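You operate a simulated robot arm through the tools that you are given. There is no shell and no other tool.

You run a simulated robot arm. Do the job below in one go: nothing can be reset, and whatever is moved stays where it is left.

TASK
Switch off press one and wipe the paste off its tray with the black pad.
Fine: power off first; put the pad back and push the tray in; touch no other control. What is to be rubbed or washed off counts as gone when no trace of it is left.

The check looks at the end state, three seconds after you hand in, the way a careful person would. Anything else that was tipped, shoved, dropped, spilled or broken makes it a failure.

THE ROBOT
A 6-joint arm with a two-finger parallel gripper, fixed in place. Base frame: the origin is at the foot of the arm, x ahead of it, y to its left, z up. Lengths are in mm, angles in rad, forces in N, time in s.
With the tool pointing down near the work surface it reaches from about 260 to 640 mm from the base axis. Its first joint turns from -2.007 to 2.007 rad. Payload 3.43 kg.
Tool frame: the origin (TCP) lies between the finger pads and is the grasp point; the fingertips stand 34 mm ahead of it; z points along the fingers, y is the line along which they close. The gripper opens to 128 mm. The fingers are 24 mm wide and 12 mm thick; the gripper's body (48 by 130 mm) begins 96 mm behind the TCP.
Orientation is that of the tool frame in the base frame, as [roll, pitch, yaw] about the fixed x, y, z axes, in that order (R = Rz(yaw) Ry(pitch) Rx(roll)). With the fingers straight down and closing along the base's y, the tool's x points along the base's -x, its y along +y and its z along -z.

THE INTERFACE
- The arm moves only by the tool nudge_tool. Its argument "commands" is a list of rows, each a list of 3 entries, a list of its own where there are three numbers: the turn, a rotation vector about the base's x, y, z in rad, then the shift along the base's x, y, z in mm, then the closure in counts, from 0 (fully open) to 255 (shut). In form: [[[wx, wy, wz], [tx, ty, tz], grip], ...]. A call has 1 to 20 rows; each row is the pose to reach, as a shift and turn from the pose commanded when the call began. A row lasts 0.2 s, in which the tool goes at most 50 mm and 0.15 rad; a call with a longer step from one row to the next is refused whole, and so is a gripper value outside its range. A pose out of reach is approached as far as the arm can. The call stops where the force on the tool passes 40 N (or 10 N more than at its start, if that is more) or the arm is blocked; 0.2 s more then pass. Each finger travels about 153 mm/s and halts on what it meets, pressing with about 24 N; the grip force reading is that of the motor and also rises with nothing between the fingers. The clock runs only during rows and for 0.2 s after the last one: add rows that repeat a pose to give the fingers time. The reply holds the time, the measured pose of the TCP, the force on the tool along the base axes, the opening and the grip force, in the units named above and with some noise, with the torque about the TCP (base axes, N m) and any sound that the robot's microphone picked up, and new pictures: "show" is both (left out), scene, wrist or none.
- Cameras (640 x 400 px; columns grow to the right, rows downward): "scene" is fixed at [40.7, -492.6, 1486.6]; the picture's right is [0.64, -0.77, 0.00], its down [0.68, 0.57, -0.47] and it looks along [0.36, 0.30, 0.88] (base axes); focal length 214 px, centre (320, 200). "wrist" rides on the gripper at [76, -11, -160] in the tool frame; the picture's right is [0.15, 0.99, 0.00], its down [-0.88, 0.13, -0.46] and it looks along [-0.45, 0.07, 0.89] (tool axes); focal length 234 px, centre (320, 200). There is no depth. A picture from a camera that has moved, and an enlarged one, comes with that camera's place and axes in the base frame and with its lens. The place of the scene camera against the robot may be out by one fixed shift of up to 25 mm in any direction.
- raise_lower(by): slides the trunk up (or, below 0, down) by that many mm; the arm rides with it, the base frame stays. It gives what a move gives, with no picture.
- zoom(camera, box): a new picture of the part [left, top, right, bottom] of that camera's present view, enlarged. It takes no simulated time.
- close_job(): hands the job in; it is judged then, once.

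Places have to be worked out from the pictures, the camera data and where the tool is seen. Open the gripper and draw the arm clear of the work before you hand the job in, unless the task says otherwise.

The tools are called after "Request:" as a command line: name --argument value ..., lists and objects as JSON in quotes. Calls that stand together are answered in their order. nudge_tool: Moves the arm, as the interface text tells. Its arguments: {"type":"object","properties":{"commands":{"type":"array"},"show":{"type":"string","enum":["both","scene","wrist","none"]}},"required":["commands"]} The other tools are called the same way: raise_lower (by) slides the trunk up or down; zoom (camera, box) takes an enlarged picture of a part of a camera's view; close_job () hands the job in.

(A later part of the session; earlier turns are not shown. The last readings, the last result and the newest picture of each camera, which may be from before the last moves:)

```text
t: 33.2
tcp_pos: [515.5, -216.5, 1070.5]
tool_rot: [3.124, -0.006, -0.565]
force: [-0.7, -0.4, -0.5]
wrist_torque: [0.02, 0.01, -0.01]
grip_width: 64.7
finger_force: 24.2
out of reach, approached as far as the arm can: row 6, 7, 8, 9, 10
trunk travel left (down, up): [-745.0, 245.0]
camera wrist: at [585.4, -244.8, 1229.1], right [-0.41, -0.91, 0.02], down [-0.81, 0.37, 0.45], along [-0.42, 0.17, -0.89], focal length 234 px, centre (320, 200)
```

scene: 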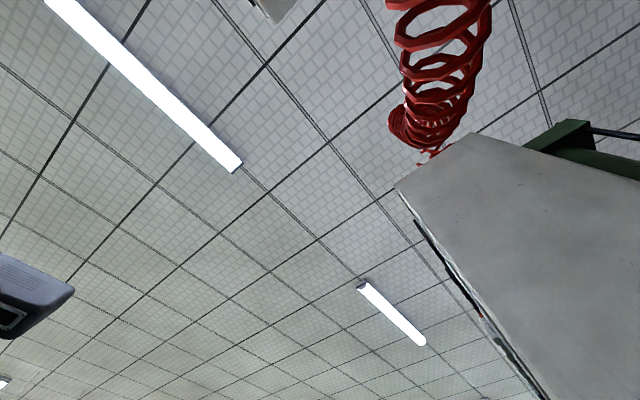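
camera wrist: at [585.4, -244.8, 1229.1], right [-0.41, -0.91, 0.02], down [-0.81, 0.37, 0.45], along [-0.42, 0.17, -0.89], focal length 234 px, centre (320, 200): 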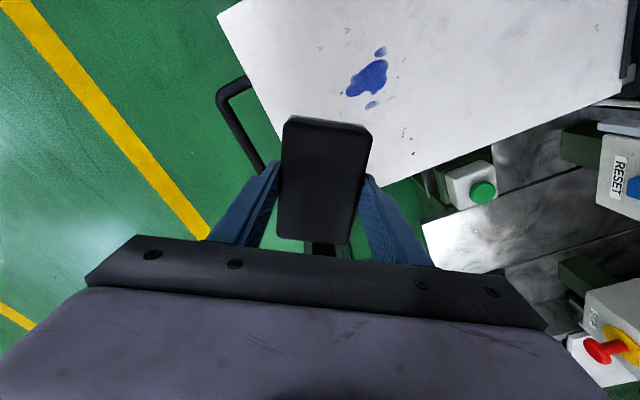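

The yaw stopped short at a wrist-joint limit, but the pad is close to radial already, so I'll back the yaw off to about -0.8 and level the tool. Then I'll test reach toward the paste while still well above the tray.

Request:
nudge_tool --commands '[[[0.009, -0.002, -0.12], [0, -30, 0], 200], [[0.018, -0.004, -0.235], [5, -60, 0], 200], [[0.018, -0.004, -0.235], [25, -75, 0], 200], [[0.018, -0.004, -0.235], [45, -85, 0], 200], [[0.018, -0.004, -0.235], [65, -90, 0], 200]]' --show "wrist"

```text
t: 34.4
tcp_pos: [533.0, -284.0, 1056.1]
tool_rot: [3.14, 0.002, -0.802]
force: [0.2, -0.6, -0.8]
wrist_torque: [-0.02, 0.0, 0.02]
grip_width: 64.5
finger_force: 23.7
out of reach, approached as far as the arm can: row 3, 4, 5
trunk travel left (down, up): [-745.0, 245.0]
camera wrist: at [594.3, -332.2, 1216.2], right [-0.61, -0.79, 0.0], down [-0.7, 0.54, 0.46], along [-0.36, 0.28, -0.89], focal length 234 px, centre (320, 200)
```

wrist: 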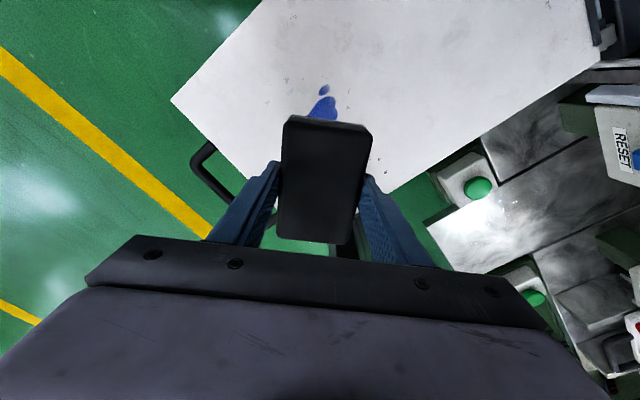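

Reach grows as the tool gets lower relative to the trunk (it slid to r=604 by dropping 14 mm). I'll raise the trunk 120 mm and drive the arm down and outward to gain reach.

Request:
raise_lower --by 120

Request:
nudge_tool --commands '[[[0, 0, 0], [0, 0, -40], 200], [[0, 0, 0], [0, 0, -80], 200], [[0, 0, 0], [0, 0, -120], 200], [[0, 0, 0], [0, 0, -150], 200], [[0, 0, 0], [20, -10, -160], 200], [[0, 0, 0], [40, -20, -160], 200], [[0, 0, 0], [55, -30, -160], 200]]' --show "wrist"

```text
t: 35.9
tcp_pos: [534.5, -285.5, 1175.5]
tool_rot: [3.14, 0.003, -0.8]
force: [0.7, 0.3, -0.8]
wrist_torque: [-0.04, 0.04, 0.04]
grip_width: 64.4
finger_force: 23.7
trunk travel left (down, up): [-865.0, 125.0]
```

```text
t: 37.5
tcp_pos: [572.2, -304.3, 1015.6]
tool_rot: [3.14, 0.003, -0.801]
force: [0.1, -0.4, -0.7]
wrist_torque: [0.0, -0.03, 0.0]
grip_width: 64.3
finger_force: 23.7
out of reach, approached as far as the arm can: row 7
trunk travel left (down, up): [-865.0, 125.0]
camera wrist: at [634.1, -351.3, 1175.9], right [-0.61, -0.79, 0.0], down [-0.7, 0.54, 0.46], along [-0.36, 0.28, -0.89], focal length 234 px, centre (320, 200)
```

wrist: 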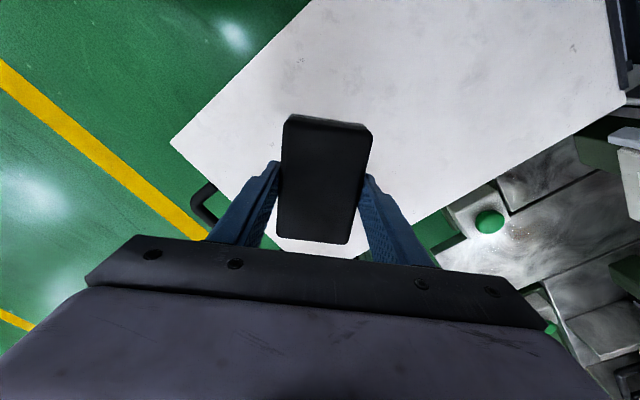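

At r≈648 with the trunk raised, the pad hovers over the paste. I'll come back to about (560, -298) and descend toward the tray in careful steps.

Request:
nudge_tool --commands '[[[0, 0, 0], [-8, 4, -20], 200], [[0, 0, 0], [-12, 6, -35], 200], [[0, 0, 0], [-12, 6, -45], 200]]' --show "wrist"

```text
t: 38.3
tcp_pos: [561.7, -299.9, 972.1]
tool_rot: [3.14, 0.002, -0.803]
force: [-0.1, 0.2, -1.0]
wrist_torque: [0.01, 0.01, 0.0]
grip_width: 64.7
finger_force: 23.6
trunk travel left (down, up): [-865.0, 125.0]
camera wrist: at [622.7, -346.3, 1130.6], right [-0.61, -0.79, 0.0], down [-0.71, 0.54, 0.46], along [-0.36, 0.28, -0.89], focal length 234 px, centre (320, 200)
```

wrist: 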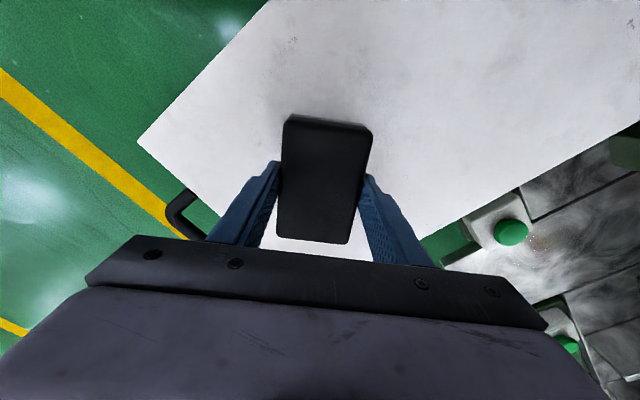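

Still clear of the tray at TCP z=972. I'll step down 2–3 mm at a time to find the contact.

Request:
nudge_tool --commands '[[[0, 0, 0], [0, 0, -3], 200], [[0, 0, 0], [0, 0, -6], 200], [[0, 0, 0], [0, 0, -9], 200], [[0, 0, 0], [0, 0, -11], 200]]' --show "none"

```text
t: 39.3
tcp_pos: [560.9, -298.8, 960.3]
tool_rot: [3.138, 0.002, -0.801]
force: [0.7, -0.2, -0.5]
wrist_torque: [0.01, -0.02, 0.01]
grip_width: 64.8
finger_force: 24.0
trunk travel left (down, up): [-865.0, 125.0]
```

No contact yet at TCP z=960. Continuing down in 2 mm steps.

Request:
nudge_tool --commands '[[[0, 0, 0], [0, 0, -2], 200], [[0, 0, 0], [0, 0, -4], 200], [[0, 0, 0], [0, 0, -6], 200]]' --show "none"

```text
t: 40.1
tcp_pos: [561.1, -298.7, 955.4]
tool_rot: [3.14, 0.001, -0.8]
force: [0.4, 0.3, -1.0]
wrist_torque: [0.0, -0.02, 0.04]
grip_width: 64.7
finger_force: 23.2
trunk travel left (down, up): [-865.0, 125.0]
```

Request:
nudge_tool --commands '[[[0, 0, 0], [0, 0, -2], 200], [[0, 0, 0], [0, 0, -4], 200], [[0, 0, 0], [0, 0, -6], 200]]' --show "wrist"

```text
t: 40.9
tcp_pos: [561.3, -299.0, 947.6]
tool_rot: [3.14, 0.002, -0.802]
force: [-0.5, 0.4, -1.2]
wrist_torque: [-0.01, 0.02, 0.0]
grip_width: 64.7
finger_force: 23.3
trunk travel left (down, up): [-865.0, 125.0]
camera wrist: at [623.3, -345.6, 1107.6], right [-0.61, -0.79, 0.0], down [-0.7, 0.54, 0.46], along [-0.36, 0.28, -0.89], focal length 234 px, centre (320, 200)
```

wrist: 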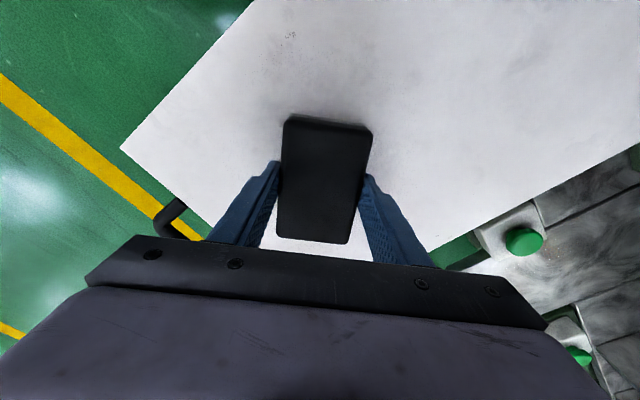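

Still no contact at TCP z≈948 (pad bottom ~903), but the shadow is closing in. Continuing with 2 mm steps.

Request:
nudge_tool --commands '[[[0, 0, 0], [0, 0, -2], 200], [[0, 0, 0], [0, 0, -4], 200], [[0, 0, 0], [0, 0, -6], 200]]' --show "none"

```text
t: 41.7
tcp_pos: [562.2, -299.6, 943.1]
tool_rot: [-3.142, -0.002, -0.8]
force: [-0.9, 0.9, 5.7]
wrist_torque: [-0.25, -0.24, 0.01]
grip_width: 64.5
finger_force: 24.2
trunk travel left (down, up): [-865.0, 125.0]
```

Contact at TCP z≈943 (5.7 N). I'll press about 1.5 mm further and make short strokes mainly along x, so friction doesn't drag the tray along its slide.

Request:
nudge_tool --commands '[[[0, 0, 0], [0, 0, -1.5], 200], [[0, 0, 0], [-10, 0, -1.5], 200], [[0, 0, 0], [-22, 0, -1.5], 200], [[0, 0, 0], [-34, 0, -1.5], 200], [[0, 0, 0], [-22, 0, -1.5], 200], [[0, 0, 0], [-10, 0, -1.5], 200], [[0, 0, 0], [2, 0, -1.5], 200], [[0, 0, 0], [10, 0, -1.5], 200], [[0, 0, 0], [0, 0, -1.5], 200]]' --show "wrist"

```text
t: 43.7
tcp_pos: [566.8, -298.9, 941.9]
tool_rot: [-3.137, -0.01, -0.801]
force: [13.0, -3.8, 15.0]
wrist_torque: [0.09, 0.39, 0.0]
grip_width: 64.8
finger_force: 24.0
trunk travel left (down, up): [-865.0, 125.0]
camera wrist: at [625.8, -344.4, 1103.7], right [-0.61, -0.79, 0.0], down [-0.71, 0.54, 0.45], along [-0.35, 0.27, -0.9], focal length 234 px, centre (320, 200)
```

wrist: 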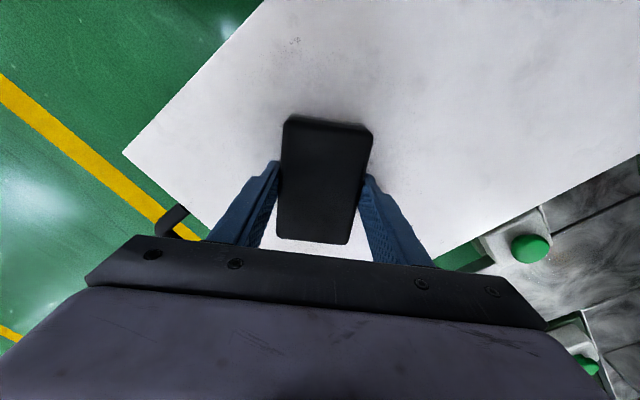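

Force is healthy (15 N down, friction ~13 N) and the tray hasn't shifted. I'll lift slightly, offset y by -20, stroke, then y +20, stroke, and then lift to inspect.

Request:
nudge_tool --commands '[[[0, 0, 0], [0, 0, 5], 200], [[0, 0, 0], [-5, -20, 5], 200], [[0, 0, 0], [-5, -20, 0], 200], [[0, 0, 0], [-18, -20, 0], 200], [[0, 0, 0], [-32, -20, 0], 200], [[0, 0, 0], [-18, -20, 0], 200], [[0, 0, 0], [-5, -20, 0], 200], [[0, 0, 0], [5, -20, 0], 200], [[0, 0, 0], [5, -20, 5], 200], [[0, 0, 0], [5, 18, 5], 200], [[0, 0, 0], [5, 18, 0], 200], [[0, 0, 0], [-8, 18, 0], 200], [[0, 0, 0], [-22, 18, 0], 200], [[0, 0, 0], [-36, 18, 0], 200], [[0, 0, 0], [-22, 18, 0], 200], [[0, 0, 0], [-8, 18, 0], 200], [[0, 0, 0], [8, 18, 0], 200], [[0, 0, 0], [15, 18, 0], 200], [[0, 0, 0], [0, 18, 0], 200], [[0, 0, 0], [0, 18, 8], 200]]' --show "none"

Request:
nudge_tool --commands '[[[0, 0, 0], [-10, 10, 40], 200], [[0, 0, 0], [-40, 30, 80], 200], [[0, 0, 0], [-70, 45, 110], 200], [[0, 0, 0], [-100, 60, 140], 200]]' --show "wrist"

```text
t: 47.9
tcp_pos: [560.8, -280.6, 946.0]
tool_rot: [3.14, 0.005, -0.802]
force: [0.4, 0.6, -0.4]
wrist_torque: [0.01, 0.02, 0.02]
grip_width: 64.6
finger_force: 24.0
trunk travel left (down, up): [-865.0, 125.0]
```

```text
refused: row 2 steps farther than a row can; nothing moved
```

The wiping rows all ran without hitting limits; the retreat was refused as one step was too long. I'll repeat with smaller steps and then look at the tray.

Request:
nudge_tool --commands '[[[0, 0, 0], [0, 0, 40], 200], [[0, 0, 0], [-20, 10, 80], 200], [[0, 0, 0], [-45, 25, 110], 200], [[0, 0, 0], [-70, 40, 140], 200], [[0, 0, 0], [-100, 50, 150], 200]]' --show "wrist"

Request:
zoom --camera "wrist" --box '[160, 0, 460, 190]'

```text
t: 49.1
tcp_pos: [460.0, -230.6, 1099.6]
tool_rot: [3.141, 0.002, -0.801]
force: [-1.2, -0.6, -0.5]
wrist_torque: [-0.03, -0.02, -0.02]
grip_width: 64.6
finger_force: 23.2
trunk travel left (down, up): [-865.0, 125.0]
camera wrist: at [521.5, -277.4, 1259.9], right [-0.61, -0.79, 0.0], down [-0.71, 0.54, 0.46], along [-0.36, 0.28, -0.89], focal length 234 px, centre (320, 200)
```

wrist: 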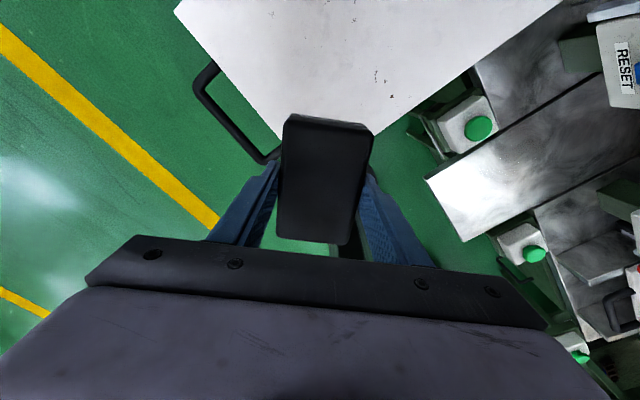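

```text
2.11 times, centred on (310, 95) of wrist
camera zoom: at [521.5, -277.4, 1259.9], right [-0.61, -0.79, 0.0], down [-0.71, 0.54, 0.46], along [-0.36, 0.28, -0.89], focal length 493 px, centre (341, 421)
```

zoom: 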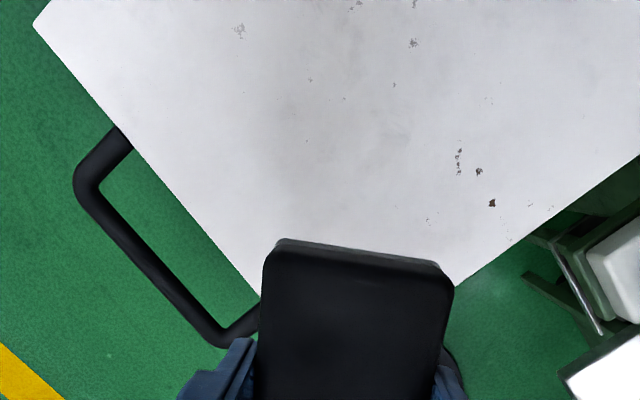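

The blue paste appears gone. I'll zoom further to look for faint residues around the former spot.

Request:
zoom --camera "wrist" --box '[240, 0, 400, 100]'

Request:
zoom --camera "wrist" --box '[280, 10, 360, 60]'

```text
4.00 times, centred on (320, 50) of wrist
camera zoom: at [521.5, -277.4, 1259.9], right [-0.61, -0.79, 0.0], down [-0.71, 0.54, 0.46], along [-0.36, 0.28, -0.89], focal length 937 px, centre (320, 800)
```

zoom: 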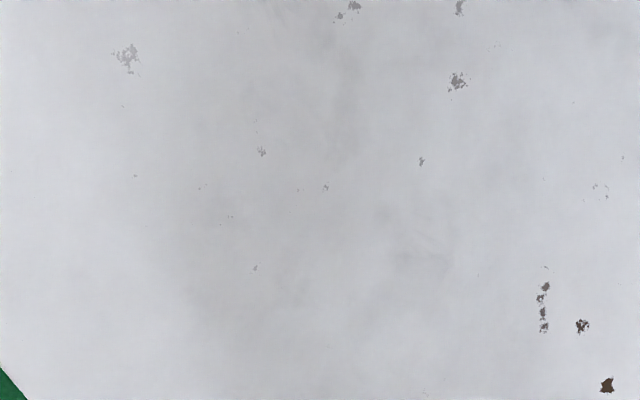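

```text
8.00 times, centred on (320, 35) of wrist
camera zoom: at [521.5, -277.4, 1259.9], right [-0.61, -0.79, 0.0], down [-0.71, 0.54, 0.46], along [-0.36, 0.28, -0.89], focal length 1873 px, centre (320, 1520)
```

zoom: 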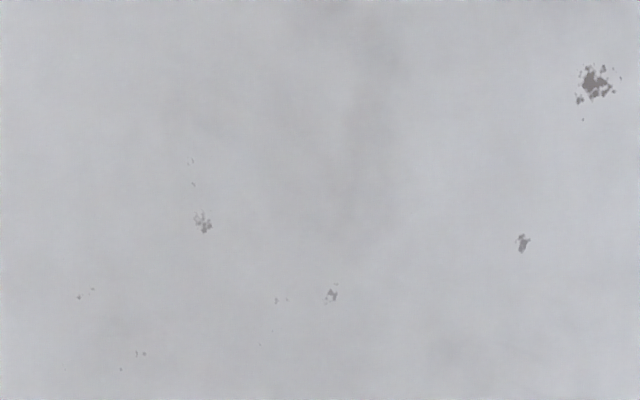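

The near part looks clean, but the outermost faint spots (around x≈605) are out of view. I'll shift the camera outward to inspect them.

Request:
nudge_tool --commands '[[[0, 0, 0], [25, -15, 0], 200], [[0, 0, 0], [55, -32, 0], 200]]' --show "wrist"

Request:
zoom --camera "wrist" --box '[240, 0, 400, 115]'

Request:
zoom --camera "wrist" --box '[270, 20, 350, 70]'

```text
t: 49.7
tcp_pos: [518.7, -263.4, 1098.8]
tool_rot: [3.139, 0.003, -0.801]
force: [0.8, 0.1, -0.7]
wrist_torque: [0.01, 0.03, 0.01]
grip_width: 64.5
finger_force: 24.3
trunk travel left (down, up): [-865.0, 125.0]
camera wrist: at [579.9, -310.0, 1258.2], right [-0.61, -0.79, 0.0], down [-0.7, 0.54, 0.46], along [-0.36, 0.28, -0.89], focal length 234 px, centre (320, 200)
```

wrist: 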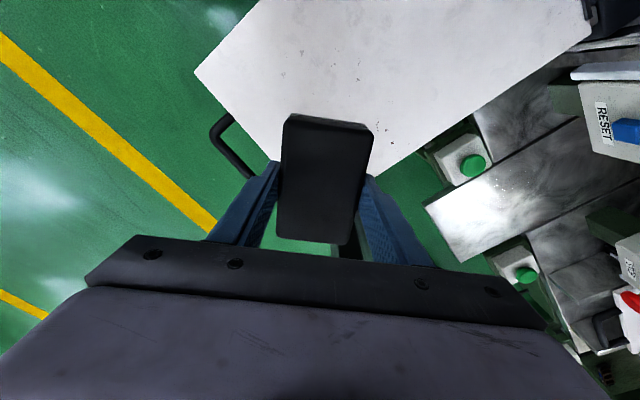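

```text
3.48 times, centred on (320, 58) of wrist
camera zoom: at [579.9, -310.0, 1258.2], right [-0.61, -0.79, 0.0], down [-0.7, 0.54, 0.46], along [-0.36, 0.28, -0.89], focal length 814 px, centre (320, 696)
```

zoom: 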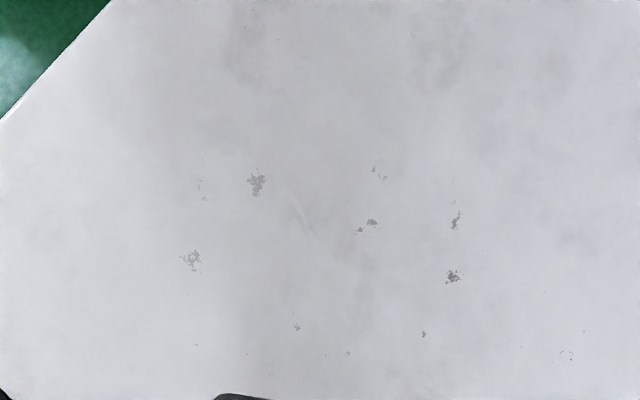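

```text
8.00 times, centred on (310, 45) of wrist
camera zoom: at [579.9, -310.0, 1258.2], right [-0.61, -0.79, 0.0], down [-0.7, 0.54, 0.46], along [-0.36, 0.28, -0.89], focal length 1873 px, centre (400, 1440)
```

zoom: 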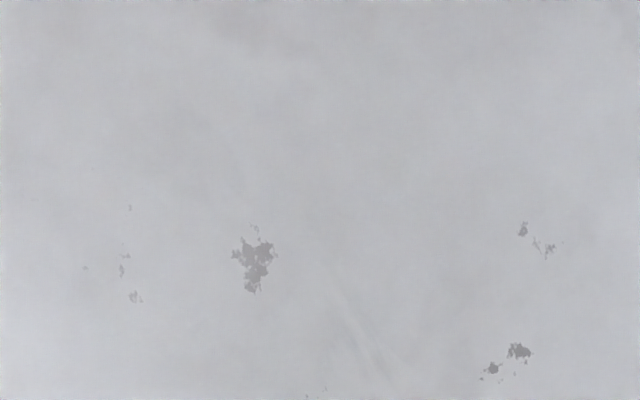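

No obvious blue remains, but there's a barely visible streak near (601, -316), right where a faint far smear was. I'll go over that outer area again with full pressure, keeping within r≈650.

Request:
nudge_tool --commands '[[[0, 0, 0], [15, -10, -40], 200], [[0, 0, 0], [30, -20, -80], 200], [[0, 0, 0], [45, -30, -120], 200], [[0, 0, 0], [54, -37, -146], 200], [[0, 0, 0], [54, -37, -153], 200], [[0, 0, 0], [54, -37, -158], 200], [[0, 0, 0], [60, -37, -158], 200], [[0, 0, 0], [48, -37, -158], 200], [[0, 0, 0], [34, -37, -158], 200], [[0, 0, 0], [20, -37, -158], 200], [[0, 0, 0], [34, -37, -158], 200], [[0, 0, 0], [48, -37, -158], 200], [[0, 0, 0], [60, -37, -158], 200], [[0, 0, 0], [60, -37, -152], 200], [[0, 0, 0], [55, -49, -152], 200], [[0, 0, 0], [55, -49, -158], 200], [[0, 0, 0], [42, -49, -158], 200], [[0, 0, 0], [28, -49, -158], 200], [[0, 0, 0], [42, -49, -158], 200], [[0, 0, 0], [55, -49, -158], 200]]' --show "wrist"

```text
t: 53.9
tcp_pos: [570.0, -312.1, 943.0]
tool_rot: [3.14, 0.0, -0.803]
force: [-5.1, -1.5, 8.0]
wrist_torque: [-0.26, -0.15, -0.22]
grip_width: 64.7
finger_force: 23.4
trunk travel left (down, up): [-865.0, 125.0]
camera wrist: at [631.5, -358.6, 1102.0], right [-0.61, -0.79, 0.0], down [-0.7, 0.54, 0.46], along [-0.36, 0.28, -0.89], focal length 234 px, centre (320, 200)
```

wrist: 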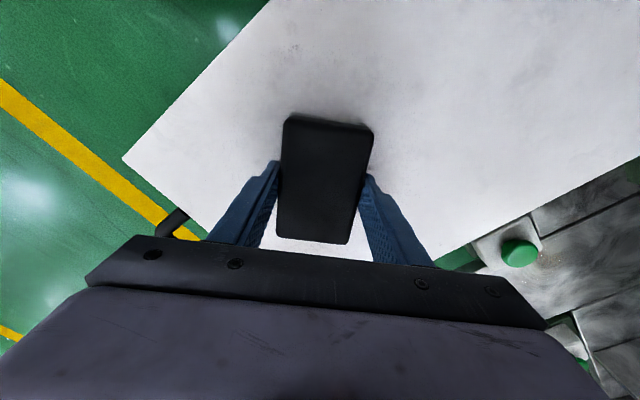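

All strokes ran in reach with ~8 N. I'll press 1.5 mm more and add strokes on the far-y and near-y sides as well for full coverage.

Request:
nudge_tool --commands '[[[0, 0, 0], [0, 0, -1.5], 200], [[0, 0, 0], [-14, 0, -1.5], 200], [[0, 0, 0], [-28, 0, -1.5], 200], [[0, 0, 0], [-14, 0, -1.5], 200], [[0, 0, 0], [0, 0, -1.5], 200], [[0, 0, 0], [0, 0, 5], 200], [[0, 0, 0], [-8, -16, 5], 200], [[0, 0, 0], [-8, -16, -1.5], 200], [[0, 0, 0], [-22, -16, -1.5], 200], [[0, 0, 0], [-36, -16, -1.5], 200], [[0, 0, 0], [-22, -16, -1.5], 200], [[0, 0, 0], [-8, -16, -1.5], 200], [[0, 0, 0], [-8, -16, 5], 200], [[0, 0, 0], [5, 20, 5], 200], [[0, 0, 0], [5, 20, -1.5], 200], [[0, 0, 0], [-9, 20, -1.5], 200], [[0, 0, 0], [-23, 20, -1.5], 200], [[0, 0, 0], [-9, 20, -1.5], 200], [[0, 0, 0], [7, 20, -1.5], 200], [[0, 0, 0], [7, 20, 8], 200]]' --show "none"

Request:
nudge_tool --commands '[[[0, 0, 0], [-3, 20, 8], 200], [[0, 0, 0], [-3, 20, 0], 200], [[0, 0, 0], [-3, 20, -8.5], 200], [[0, 0, 0], [-17, 20, -9], 200], [[0, 0, 0], [-31, 20, -9], 200], [[0, 0, 0], [-45, 20, -9], 200], [[0, 0, 0], [-31, 20, -9], 200], [[0, 0, 0], [-17, 20, -9], 200], [[0, 0, 0], [-3, 20, -9], 200], [[0, 0, 0], [-3, 20, 0], 200]]' --show "none"

```text
t: 58.1
tcp_pos: [579.0, -290.3, 946.8]
tool_rot: [3.141, 0.003, -0.8]
force: [-0.3, -1.1, -0.8]
wrist_torque: [-0.02, -0.03, -0.01]
grip_width: 64.8
finger_force: 24.2
trunk travel left (down, up): [-865.0, 125.0]
```

```text
t: 60.3
tcp_pos: [576.0, -270.2, 947.0]
tool_rot: [3.141, 0.004, -0.802]
force: [-0.8, -0.2, -0.4]
wrist_torque: [0.01, -0.04, 0.01]
grip_width: 64.6
finger_force: 24.1
trunk travel left (down, up): [-865.0, 125.0]
```

The whole area has been rubbed several times. I'll lift and inspect it again.

Request:
nudge_tool --commands '[[[0, 0, 0], [0, 0, 40], 200], [[0, 0, 0], [-15, 0, 85], 200], [[0, 0, 0], [-35, 4, 125], 200], [[0, 0, 0], [-56, 8, 160], 200], [[0, 0, 0], [-56, 8, 180], 200]]' --show "wrist"

Request:
zoom --camera "wrist" --box '[240, 0, 400, 115]'

Request:
zoom --camera "wrist" --box '[270, 20, 350, 70]'

```text
t: 61.5
tcp_pos: [520.7, -263.9, 1129.8]
tool_rot: [3.141, 0.003, -0.798]
force: [0.4, 0.4, -1.2]
wrist_torque: [0.01, 0.01, 0.0]
grip_width: 64.6
finger_force: 23.3
trunk travel left (down, up): [-865.0, 125.0]
camera wrist: at [581.7, -310.0, 1288.6], right [-0.61, -0.79, 0.0], down [-0.7, 0.54, 0.46], along [-0.36, 0.28, -0.89], focal length 234 px, centre (320, 200)
```

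wrist: 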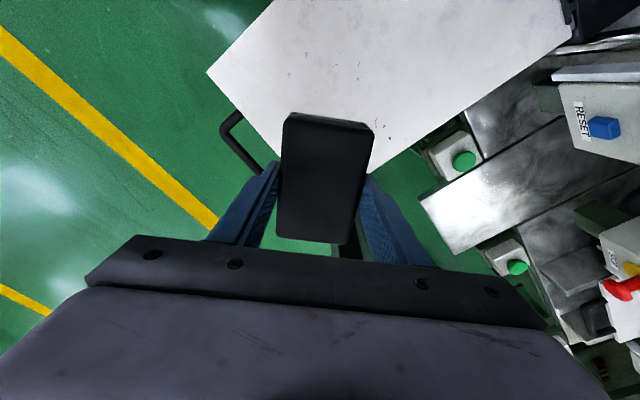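

```text
3.48 times, centred on (320, 58) of wrist
camera zoom: at [581.7, -310.0, 1288.6], right [-0.61, -0.79, 0.0], down [-0.7, 0.54, 0.46], along [-0.36, 0.28, -0.89], focal length 814 px, centre (320, 696)
```

zoom: 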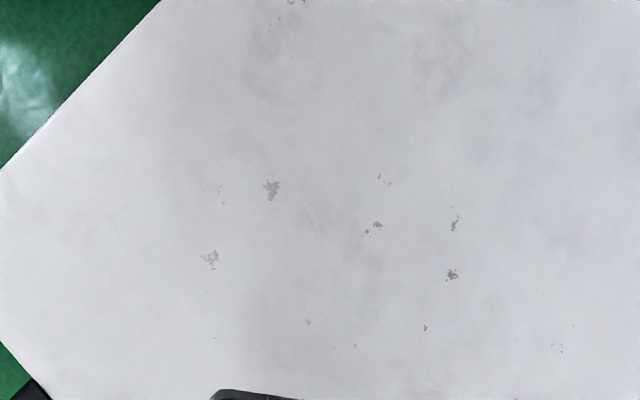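

```text
8.00 times, centred on (310, 45) of wrist
camera zoom: at [581.7, -310.0, 1288.6], right [-0.61, -0.79, 0.0], down [-0.7, 0.54, 0.46], along [-0.36, 0.28, -0.89], focal length 1873 px, centre (400, 1440)
```

zoom: 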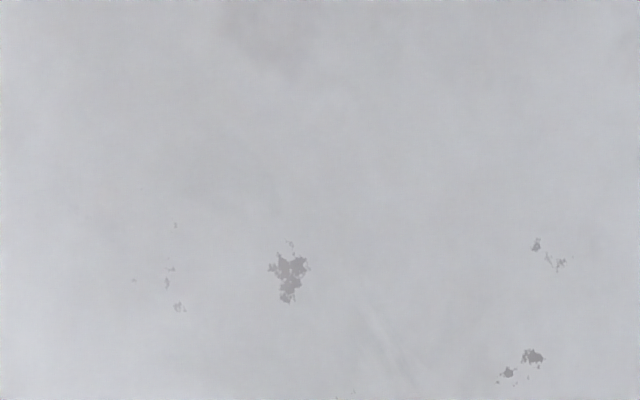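

No blue remains anywhere; only the tray's grey wear marks, unchanged from before. Now I'll carry the pad back at height to above its home spot, turning back to yaw -1.684.

Request:
nudge_tool --commands '[[[0, 0, -0.089], [-39, -20, 0], 200], [[0, 0, -0.177], [-78, -40, 0], 200], [[0, 0, -0.266], [-117, -60, 0], 200], [[0, 0, -0.354], [-156, -80, 0], 200], [[0, 0, -0.443], [-196, -100, 0], 200], [[0, 0, -0.531], [-235, -119, 0], 200], [[0, 0, -0.62], [-274, -139, 0], 200], [[0, 0, -0.708], [-313, -159, 0], 200], [[0, 0, -0.797], [-352, -178, 0], 200], [[0, 0, -0.884], [-391, -198, 0], 200]]' --show "none"

Request:
raise_lower --by -150

Request:
nudge_tool --commands '[[[0, 0, 0], [0, 0, 0], 200]]' --show "wrist"

```text
t: 63.7
tcp_pos: [128.1, -464.2, 1127.0]
tool_rot: [-3.141, 0.002, -1.687]
force: [-0.5, 0.3, -0.2]
wrist_torque: [-0.01, -0.07, -0.02]
grip_width: 64.6
finger_force: 24.1
trunk travel left (down, up): [-865.0, 125.0]
```

```text
t: 65.5
tcp_pos: [129.6, -464.0, 977.8]
tool_rot: [3.139, 0.003, -1.686]
force: [-0.1, -1.1, -0.5]
wrist_torque: [0.02, 0.03, 0.0]
grip_width: 64.8
finger_force: 23.2
trunk travel left (down, up): [-715.0, 275.0]
```

```text
t: 65.9
tcp_pos: [130.1, -463.4, 977.6]
tool_rot: [3.14, 0.001, -1.686]
force: [0.6, -0.4, -0.2]
wrist_torque: [0.0, -0.02, 0.0]
grip_width: 64.6
finger_force: 24.0
trunk travel left (down, up): [-715.0, 275.0]
camera wrist: at [131.9, -539.7, 1137.3], right [-1.0, -0.03, 0.0], down [-0.03, 0.89, 0.46], along [-0.02, 0.46, -0.89], focal length 234 px, centre (320, 200)
```

wrist: 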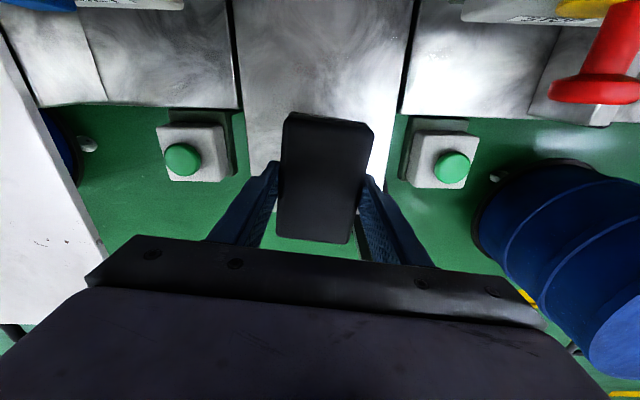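

Over the home spot within 2 mm. I'll descend with y +2 to just above the table, then feel for contact.

Request:
nudge_tool --commands '[[[0, 0, 0], [0, 1, -40], 200], [[0, 0, 0], [0, 2, -80], 200], [[0, 0, 0], [0, 2, -110], 200], [[0, 0, 0], [0, 2, -124], 200], [[0, 0, 0], [0, 2, -130], 200]]' --show "wrist"

```text
t: 67.1
tcp_pos: [128.8, -460.5, 847.8]
tool_rot: [3.14, 0.001, -1.685]
force: [-0.6, 0.4, -0.3]
wrist_torque: [-0.02, -0.01, -0.03]
grip_width: 64.6
finger_force: 24.0
trunk travel left (down, up): [-715.0, 275.0]
camera wrist: at [131.5, -537.7, 1007.1], right [-1.0, -0.03, 0.0], down [-0.03, 0.89, 0.46], along [-0.02, 0.46, -0.89], focal length 234 px, centre (320, 200)
```

wrist: 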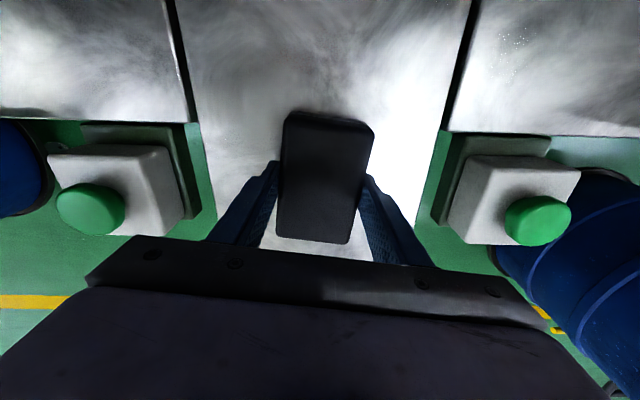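

Request:
nudge_tool --commands '[[[0, 0, 0], [0, 0, -1.5], 200], [[0, 0, 0], [0, 0, -3], 200], [[0, 0, 0], [0, 0, -4], 200]]' --show "none"

```text
t: 67.9
tcp_pos: [129.7, -462.0, 843.4]
tool_rot: [3.14, 0.001, -1.685]
force: [0.3, -0.7, -0.4]
wrist_torque: [0.0, -0.03, 0.03]
grip_width: 64.8
finger_force: 23.8
trunk travel left (down, up): [-715.0, 275.0]
```

No contact yet at 843.4 (the pad may have been pressed slightly up in the grip while wiping). I'll continue in 1 mm steps.

Request:
nudge_tool --commands '[[[0, 0, 0], [0, 0, -1], 200], [[0, 0, 0], [0, 0, -2], 200]]' --show "none"

```text
t: 68.5
tcp_pos: [130.0, -461.2, 842.1]
tool_rot: [3.141, 0.003, -1.686]
force: [0.2, 1.0, -0.6]
wrist_torque: [0.0, 0.0, -0.03]
grip_width: 64.6
finger_force: 23.3
trunk travel left (down, up): [-715.0, 275.0]
```

Request:
nudge_tool --commands '[[[0, 0, 0], [0, 0, -1], 200], [[0, 0, 0], [0, 0, -2], 200]]' --show "none"

```text
t: 69.1
tcp_pos: [129.3, -460.5, 841.9]
tool_rot: [3.141, -0.001, -1.687]
force: [1.4, 0.0, 12.2]
wrist_torque: [0.68, -0.01, 0.02]
grip_width: 64.4
finger_force: 24.0
trunk travel left (down, up): [-715.0, 275.0]
```

Contact with the table (12 N). I'll ease up 1.5 mm and open the fingers to release the pad.

Request:
nudge_tool --commands '[[[0, 0, 0], [0, 0, 1.5], 200], [[0, 0, 0], [0, 0, 1.5], 110], [[0, 0, 0], [0, 0, 1.5], 70], [[0, 0, 0], [0, 0, 1.5], 0], [[0, 0, 0], [0, 0, 1.5], 0], [[0, 0, 0], [0, 0, 1.5], 0]]' --show "wrist"

```text
t: 70.5
tcp_pos: [128.7, -461.8, 840.9]
tool_rot: [3.139, 0.002, -1.686]
force: [0.0, 0.5, 0.4]
wrist_torque: [0.02, 0.01, 0.0]
grip_width: 128.0
finger_force: 0.1
trunk travel left (down, up): [-715.0, 275.0]
camera wrist: at [131.8, -537.7, 1000.9], right [-1.0, -0.03, 0.0], down [-0.03, 0.89, 0.46], along [-0.02, 0.46, -0.89], focal length 234 px, centre (320, 200)
```

wrist: 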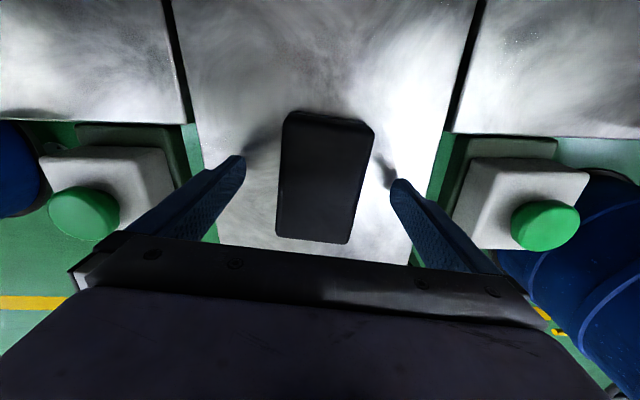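

The pad sits at home, released. I'll rise straight up and verify its position against the earlier picture.

Request:
nudge_tool --commands '[[[0, 0, 0], [0, 0, 30], 0], [[0, 0, 0], [0, 0, 70], 0], [[0, 0, 0], [0, 0, 110], 0], [[0, 0, 0], [-4, 0, 130], 0]]' --show "wrist"

```text
t: 71.5
tcp_pos: [124.7, -461.2, 970.1]
tool_rot: [3.14, 0.002, -1.685]
force: [-0.2, -1.1, 0.6]
wrist_torque: [0.02, 0.01, 0.01]
grip_width: 127.9
finger_force: 0.1
trunk travel left (down, up): [-715.0, 275.0]
camera wrist: at [127.4, -537.6, 1130.5], right [-1.0, -0.03, 0.0], down [-0.03, 0.89, 0.46], along [-0.02, 0.46, -0.89], focal length 234 px, centre (320, 200)
```

wrist: 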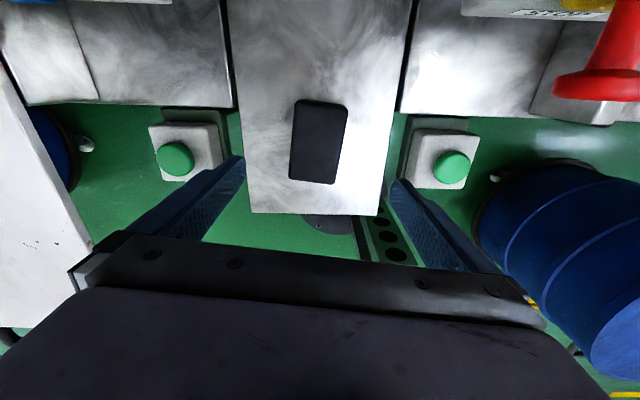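

The pad is back within about 3 mm of its original place. Now I'll move out to in front of the tray, away from everything, correcting yaw so the tool can swing to horizontal.

Request:
nudge_tool --commands '[[[0, 0, 0.02], [20, 20, 30], 0], [[0, 0, 0.04], [50, 50, 55], 0], [[0, 0, 0.06], [82, 85, 70], 0], [[0, 0, 0.08], [115, 120, 80], 0], [[0, 0, 0.1], [148, 155, 80], 0], [[0, 0, 0.115], [181, 190, 80], 0], [[0, 0, 0.115], [214, 225, 80], 120], [[0, 0, 0.115], [245, 260, 80], 200], [[0, 0, 0.115], [275, 295, 80], 255], [[0, 0, 0.115], [285, 320, 80], 255]]' --show "wrist"

```text
t: 73.7
tcp_pos: [411.1, -140.2, 1052.1]
tool_rot: [3.14, 0.003, -1.57]
force: [-0.1, 1.0, 0.9]
wrist_torque: [-0.02, -0.01, -0.01]
grip_width: 0.1
finger_force: 23.6
trunk travel left (down, up): [-715.0, 275.0]
camera wrist: at [422.7, -216.9, 1211.9], right [-0.99, -0.15, 0.0], down [-0.13, 0.88, 0.46], along [-0.07, 0.45, -0.89], focal length 234 px, centre (320, 200)
```

wrist: 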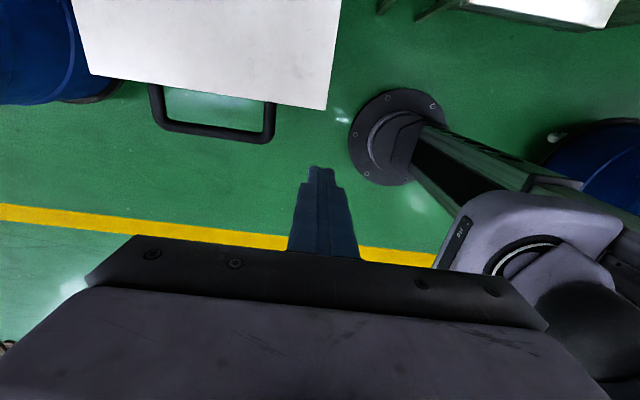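

I can see the handle clearly: its bar runs x≈479–625 at y≈-133, with the tray's front edge at y≈-185. I'll turn the closed gripper to point along -y, ending in front of the handle at x≈553, still high.

Request:
nudge_tool --commands '[[[-0.14, 0, 0], [13, 7, 0], 255], [[-0.28, 0, 0], [26, 15, 0], 255], [[-0.42, 0, 0], [39, 22, 0], 255], [[-0.56, 0, 0], [52, 30, 0], 255], [[-0.7, 0, 0], [65, 37, 0], 255], [[-0.84, 0, 0], [78, 45, 0], 255], [[-0.98, 0, 0], [91, 52, 0], 255], [[-1.12, 0, 0], [104, 60, 0], 255], [[-1.26, 0, 0], [117, 67, 0], 255], [[-1.4, 0, 0], [130, 75, 0], 255], [[-1.54, 0, 0], [142, 80, 0], 255], [[-1.57, 0, 0], [142, 80, 0], 255]]' --show "wrist"

```text
t: 76.3
tcp_pos: [551.4, -61.5, 1051.2]
tool_rot: [0.804, -1.571, 0.768]
force: [0.6, -0.4, -0.1]
wrist_torque: [0.0, -0.02, 0.01]
grip_width: 0.0
finger_force: 24.3
trunk travel left (down, up): [-715.0, 275.0]
camera wrist: at [563.2, 98.8, 1127.6], right [-0.99, 0.0, 0.15], down [-0.13, 0.46, -0.88], along [-0.07, -0.89, -0.45], focal length 234 px, centre (320, 200)
```

wrist: 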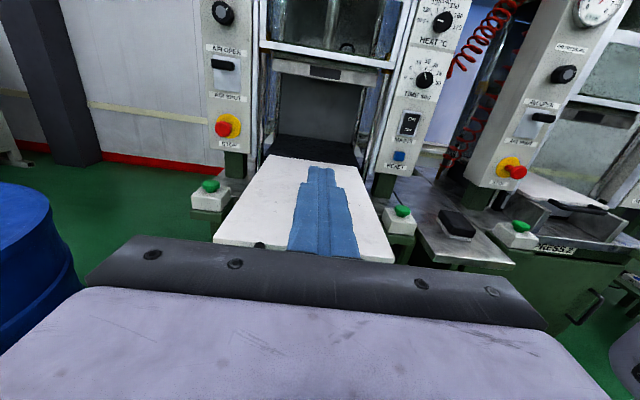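

Good overview from the front. I'll zoom to study the tray, its guides and the closed tray of press 2 for comparison.

Request:
zoom --camera "wrist" --box '[180, 120, 460, 280]'

Request:
zoom --camera "wrist" --box '[440, 140, 640, 280]'

```text
2.29 times, centred on (320, 200) of wrist
camera zoom: at [563.2, 98.8, 1127.6], right [-0.99, 0.0, 0.15], down [-0.13, 0.46, -0.88], along [-0.07, -0.89, -0.45], focal length 535 px, centre (320, 200)
```

zoom: 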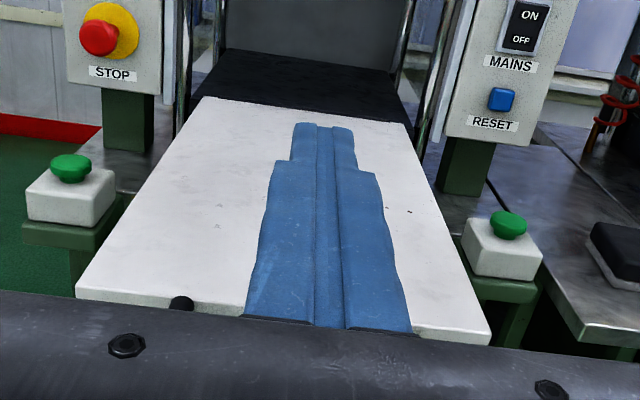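

```text
2.86 times, centred on (540, 210) of wrist
camera zoom: at [563.2, 98.8, 1127.6], right [-0.99, 0.0, 0.15], down [-0.13, 0.46, -0.88], along [-0.07, -0.89, -0.45], focal length 669 px, centre (-309, 171)
```

zoom: 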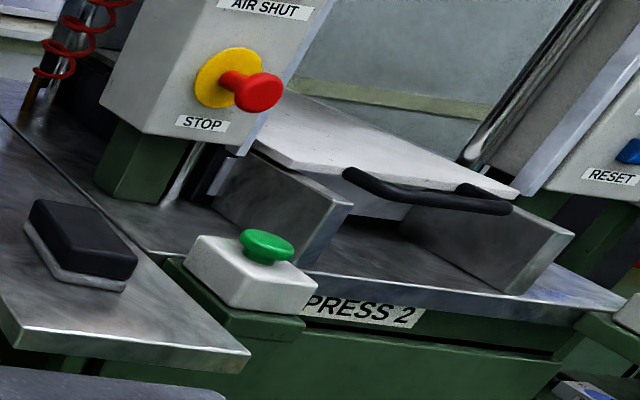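

The handle bar triangulates to z≈893 (plate top 898 agrees with the felt contact). I'll descend in front of it to z≈892, tip still ~30 mm short of the bar.

Request:
nudge_tool --commands '[[[0, 0, 0], [1, 5, -40], 255], [[0, 0, 0], [1, 5, -80], 255], [[0, 0, 0], [1, 5, -120], 255], [[0, 0, 0], [1, 5, -145], 255], [[0, 0, 0], [1, 5, -159], 255]]' --show "wrist"

Request:
zoom --camera "wrist" --box '[180, 100, 460, 270]'

```text
t: 77.5
tcp_pos: [553.0, -55.7, 892.5]
tool_rot: [-2.876, -1.566, -1.839]
force: [-0.5, 0.3, 0.0]
wrist_torque: [-0.02, 0.03, -0.02]
grip_width: 0.2
finger_force: 24.3
trunk travel left (down, up): [-715.0, 275.0]
camera wrist: at [564.4, 103.3, 968.8], right [-0.99, 0.0, 0.15], down [-0.13, 0.46, -0.88], along [-0.07, -0.89, -0.45], focal length 234 px, centre (320, 200)
```

wrist: 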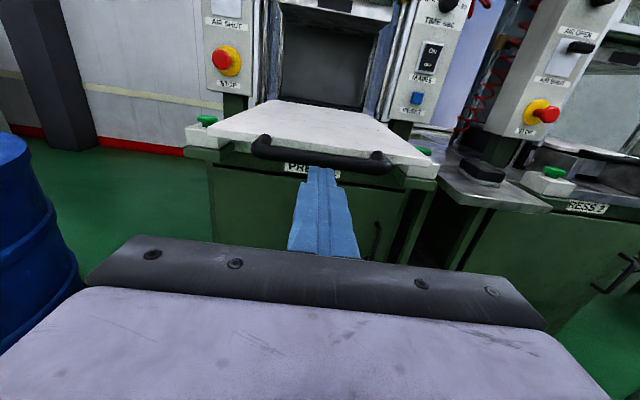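

```text
2.29 times, centred on (320, 185) of wrist
camera zoom: at [564.4, 103.3, 968.8], right [-0.99, 0.0, 0.15], down [-0.13, 0.46, -0.88], along [-0.07, -0.89, -0.45], focal length 535 px, centre (320, 234)
```

zoom: 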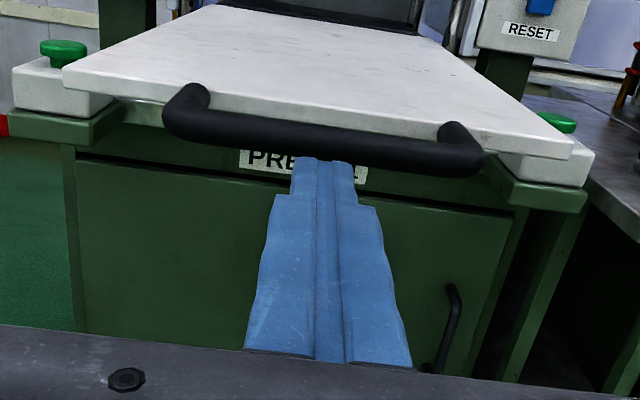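

The handle bar sits at z≈897, nicely in line; I'll raise 4 mm and push gently along -y, first making contact and moving it a few centimetres.

Request:
nudge_tool --commands '[[[0, 0, 0], [0, -15, 4], 255], [[0, 0, 0], [0, -28, 4], 255], [[0, 0, 0], [0, -36, 4], 255], [[0, 0, 0], [0, -44, 4], 255], [[0, 0, 0], [0, -52, 4], 255], [[0, 0, 0], [0, -60, 4], 255], [[0, 0, 0], [0, -70, 4], 255]]' --show "wrist"

```text
t: 79.1
tcp_pos: [552.8, -124.7, 897.2]
tool_rot: [-2.884, -1.568, -1.828]
force: [0.2, 0.9, 0.0]
wrist_torque: [0.02, 0.04, -0.03]
grip_width: 0.2
finger_force: 24.0
trunk travel left (down, up): [-715.0, 275.0]
camera wrist: at [564.5, 33.7, 972.7], right [-0.99, 0.0, 0.15], down [-0.13, 0.46, -0.88], along [-0.07, -0.89, -0.45], focal length 234 px, centre (320, 200)
```

wrist: 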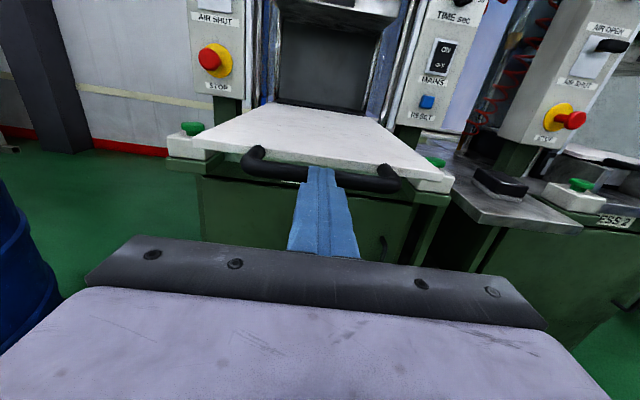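

The reading shows almost no force with the tip at y≈-159; I need to check whether the tip pushes the bar or went past it.

Request:
zoom --camera "wrist" --box '[220, 110, 420, 250]'

```text
2.86 times, centred on (320, 180) of wrist
camera zoom: at [564.5, 33.7, 972.7], right [-0.99, 0.0, 0.15], down [-0.13, 0.46, -0.88], along [-0.07, -0.89, -0.45], focal length 669 px, centre (320, 257)
```

zoom: 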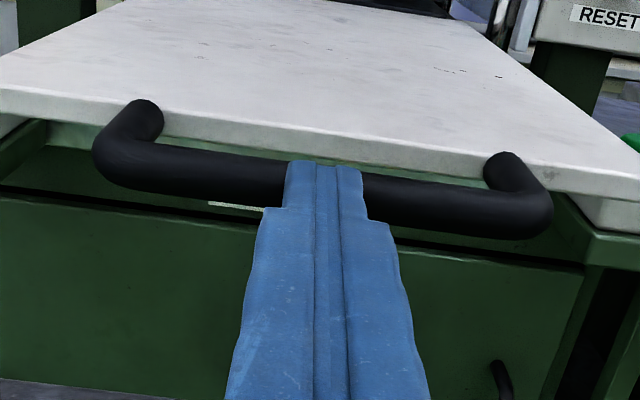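

The bar is now at y≈-166 right at the fingertip, so the tray is sliding freely with negligible force. I'll keep pushing steadily.

Request:
nudge_tool --commands '[[[0, 0, 0], [0, -12, 0], 255], [[0, 0, 0], [0, -24, 0], 255], [[0, 0, 0], [0, -36, 0], 255], [[0, 0, 0], [0, -48, 0], 255], [[0, 0, 0], [0, -60, 0], 255], [[0, 0, 0], [0, -72, 0], 255], [[0, 0, 0], [0, -84, 0], 255], [[0, 0, 0], [0, -96, 0], 255], [[0, 0, 0], [0, -108, 0], 255], [[0, 0, 0], [0, -120, 0], 255]]' --show "wrist"

Request:
zoom --camera "wrist" --box '[180, 90, 460, 250]'

```text
t: 81.3
tcp_pos: [551.9, -244.3, 896.8]
tool_rot: [-2.931, -1.568, -1.782]
force: [0.7, -0.6, 0.5]
wrist_torque: [0.0, -0.01, 0.01]
grip_width: 0.3
finger_force: 23.5
trunk travel left (down, up): [-715.0, 275.0]
camera wrist: at [564.4, -86.2, 972.8], right [-0.99, 0.0, 0.15], down [-0.13, 0.46, -0.88], along [-0.07, -0.89, -0.45], focal length 234 px, centre (320, 200)
```

wrist: 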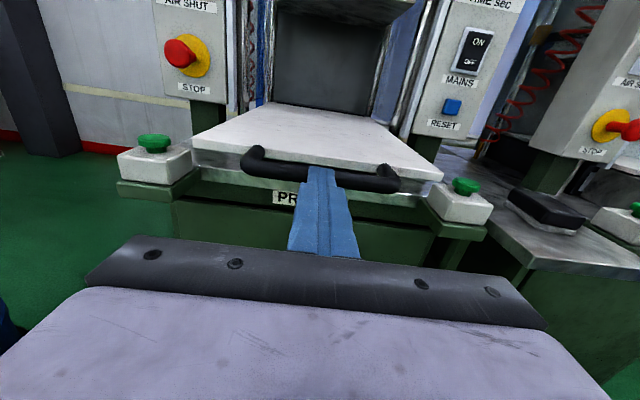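

```text
2.29 times, centred on (320, 170) of wrist
camera zoom: at [564.4, -86.2, 972.8], right [-0.99, 0.0, 0.15], down [-0.13, 0.46, -0.88], along [-0.07, -0.89, -0.45], focal length 535 px, centre (320, 269)
```

zoom: 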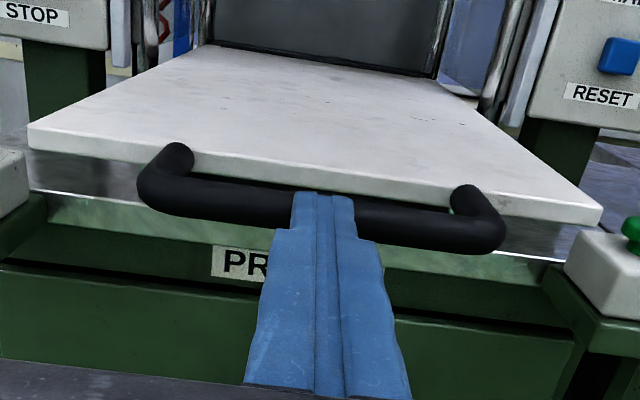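

Sliding smoothly. Continuing the push, watching for the end stop.

Request:
nudge_tool --commands '[[[0, 0, 0], [0, -12, 0], 255], [[0, 0, 0], [0, -24, 0], 255], [[0, 0, 0], [0, -36, 0], 255], [[0, 0, 0], [0, -48, 0], 255], [[0, 0, 0], [0, -60, 0], 255], [[0, 0, 0], [0, -72, 0], 255], [[0, 0, 0], [0, -84, 0], 255], [[0, 0, 0], [0, -96, 0], 255]]' --show "wrist"

Request:
zoom --camera "wrist" --box '[180, 90, 460, 250]'

```text
t: 83.1
tcp_pos: [552.9, -340.8, 896.3]
tool_rot: [-2.441, -1.57, -2.271]
force: [0.0, 1.1, 0.7]
wrist_torque: [-0.07, 0.0, 0.07]
grip_width: 0.0
finger_force: 23.5
trunk travel left (down, up): [-715.0, 275.0]
camera wrist: at [564.4, -182.1, 972.6], right [-0.99, 0.0, 0.14], down [-0.13, 0.46, -0.88], along [-0.07, -0.89, -0.45], focal length 234 px, centre (320, 200)
```

wrist: 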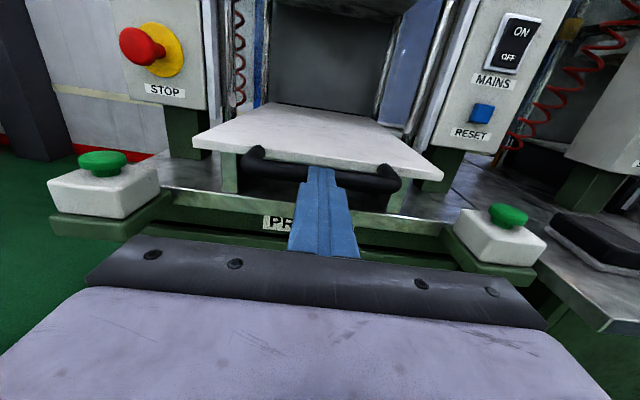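

```text
2.29 times, centred on (320, 170) of wrist
camera zoom: at [564.4, -182.1, 972.6], right [-0.99, 0.0, 0.14], down [-0.13, 0.46, -0.88], along [-0.07, -0.89, -0.45], focal length 535 px, centre (320, 269)
```

zoom: 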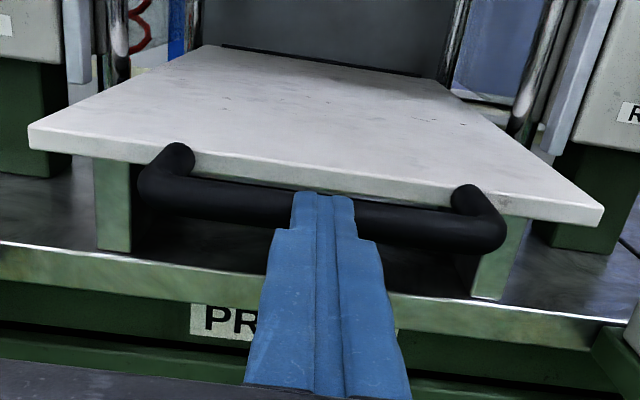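

Front edge is now about y≈-430. Press 2's closed tray sits further back relative to its bed, so I continue, more slowly near the end.

Request:
nudge_tool --commands '[[[0, 0, 0], [0, -10, 0], 255], [[0, 0, 0], [0, -20, 0], 255], [[0, 0, 0], [0, -30, 0], 255], [[0, 0, 0], [0, -40, 0], 255], [[0, 0, 0], [0, -50, 0], 255], [[0, 0, 0], [0, -60, 0], 255], [[0, 0, 0], [0, -70, 0], 255], [[0, 0, 0], [0, -80, 0], 255]]' --show "wrist"

Request:
zoom --camera "wrist" --box '[180, 90, 460, 250]'

```text
t: 84.9
tcp_pos: [553.3, -422.0, 896.1]
tool_rot: [-2.802, -1.567, -1.913]
force: [0.5, 0.1, 0.0]
wrist_torque: [0.03, -0.02, -0.02]
grip_width: 0.2
finger_force: 24.0
trunk travel left (down, up): [-715.0, 275.0]
camera wrist: at [564.7, -262.1, 972.8], right [-0.99, 0.0, 0.15], down [-0.13, 0.46, -0.88], along [-0.07, -0.89, -0.45], focal length 234 px, centre (320, 200)
```

wrist: 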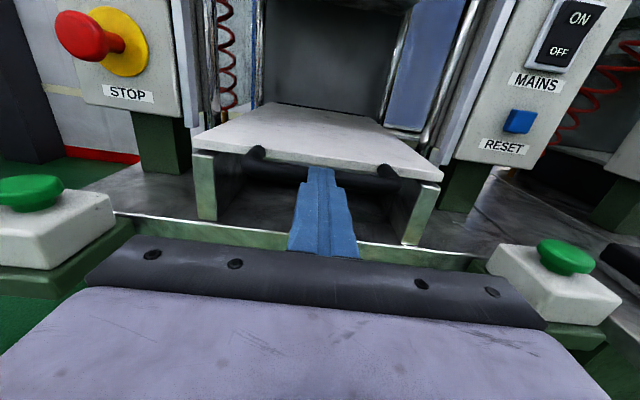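

```text
2.29 times, centred on (320, 170) of wrist
camera zoom: at [564.7, -262.1, 972.8], right [-0.99, 0.0, 0.15], down [-0.13, 0.46, -0.88], along [-0.07, -0.89, -0.45], focal length 535 px, centre (320, 269)
```

zoom: 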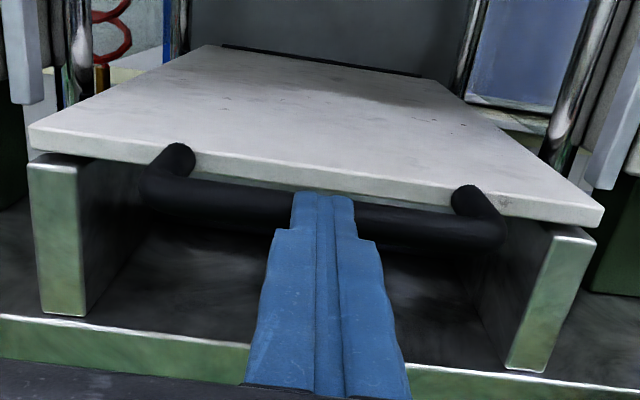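

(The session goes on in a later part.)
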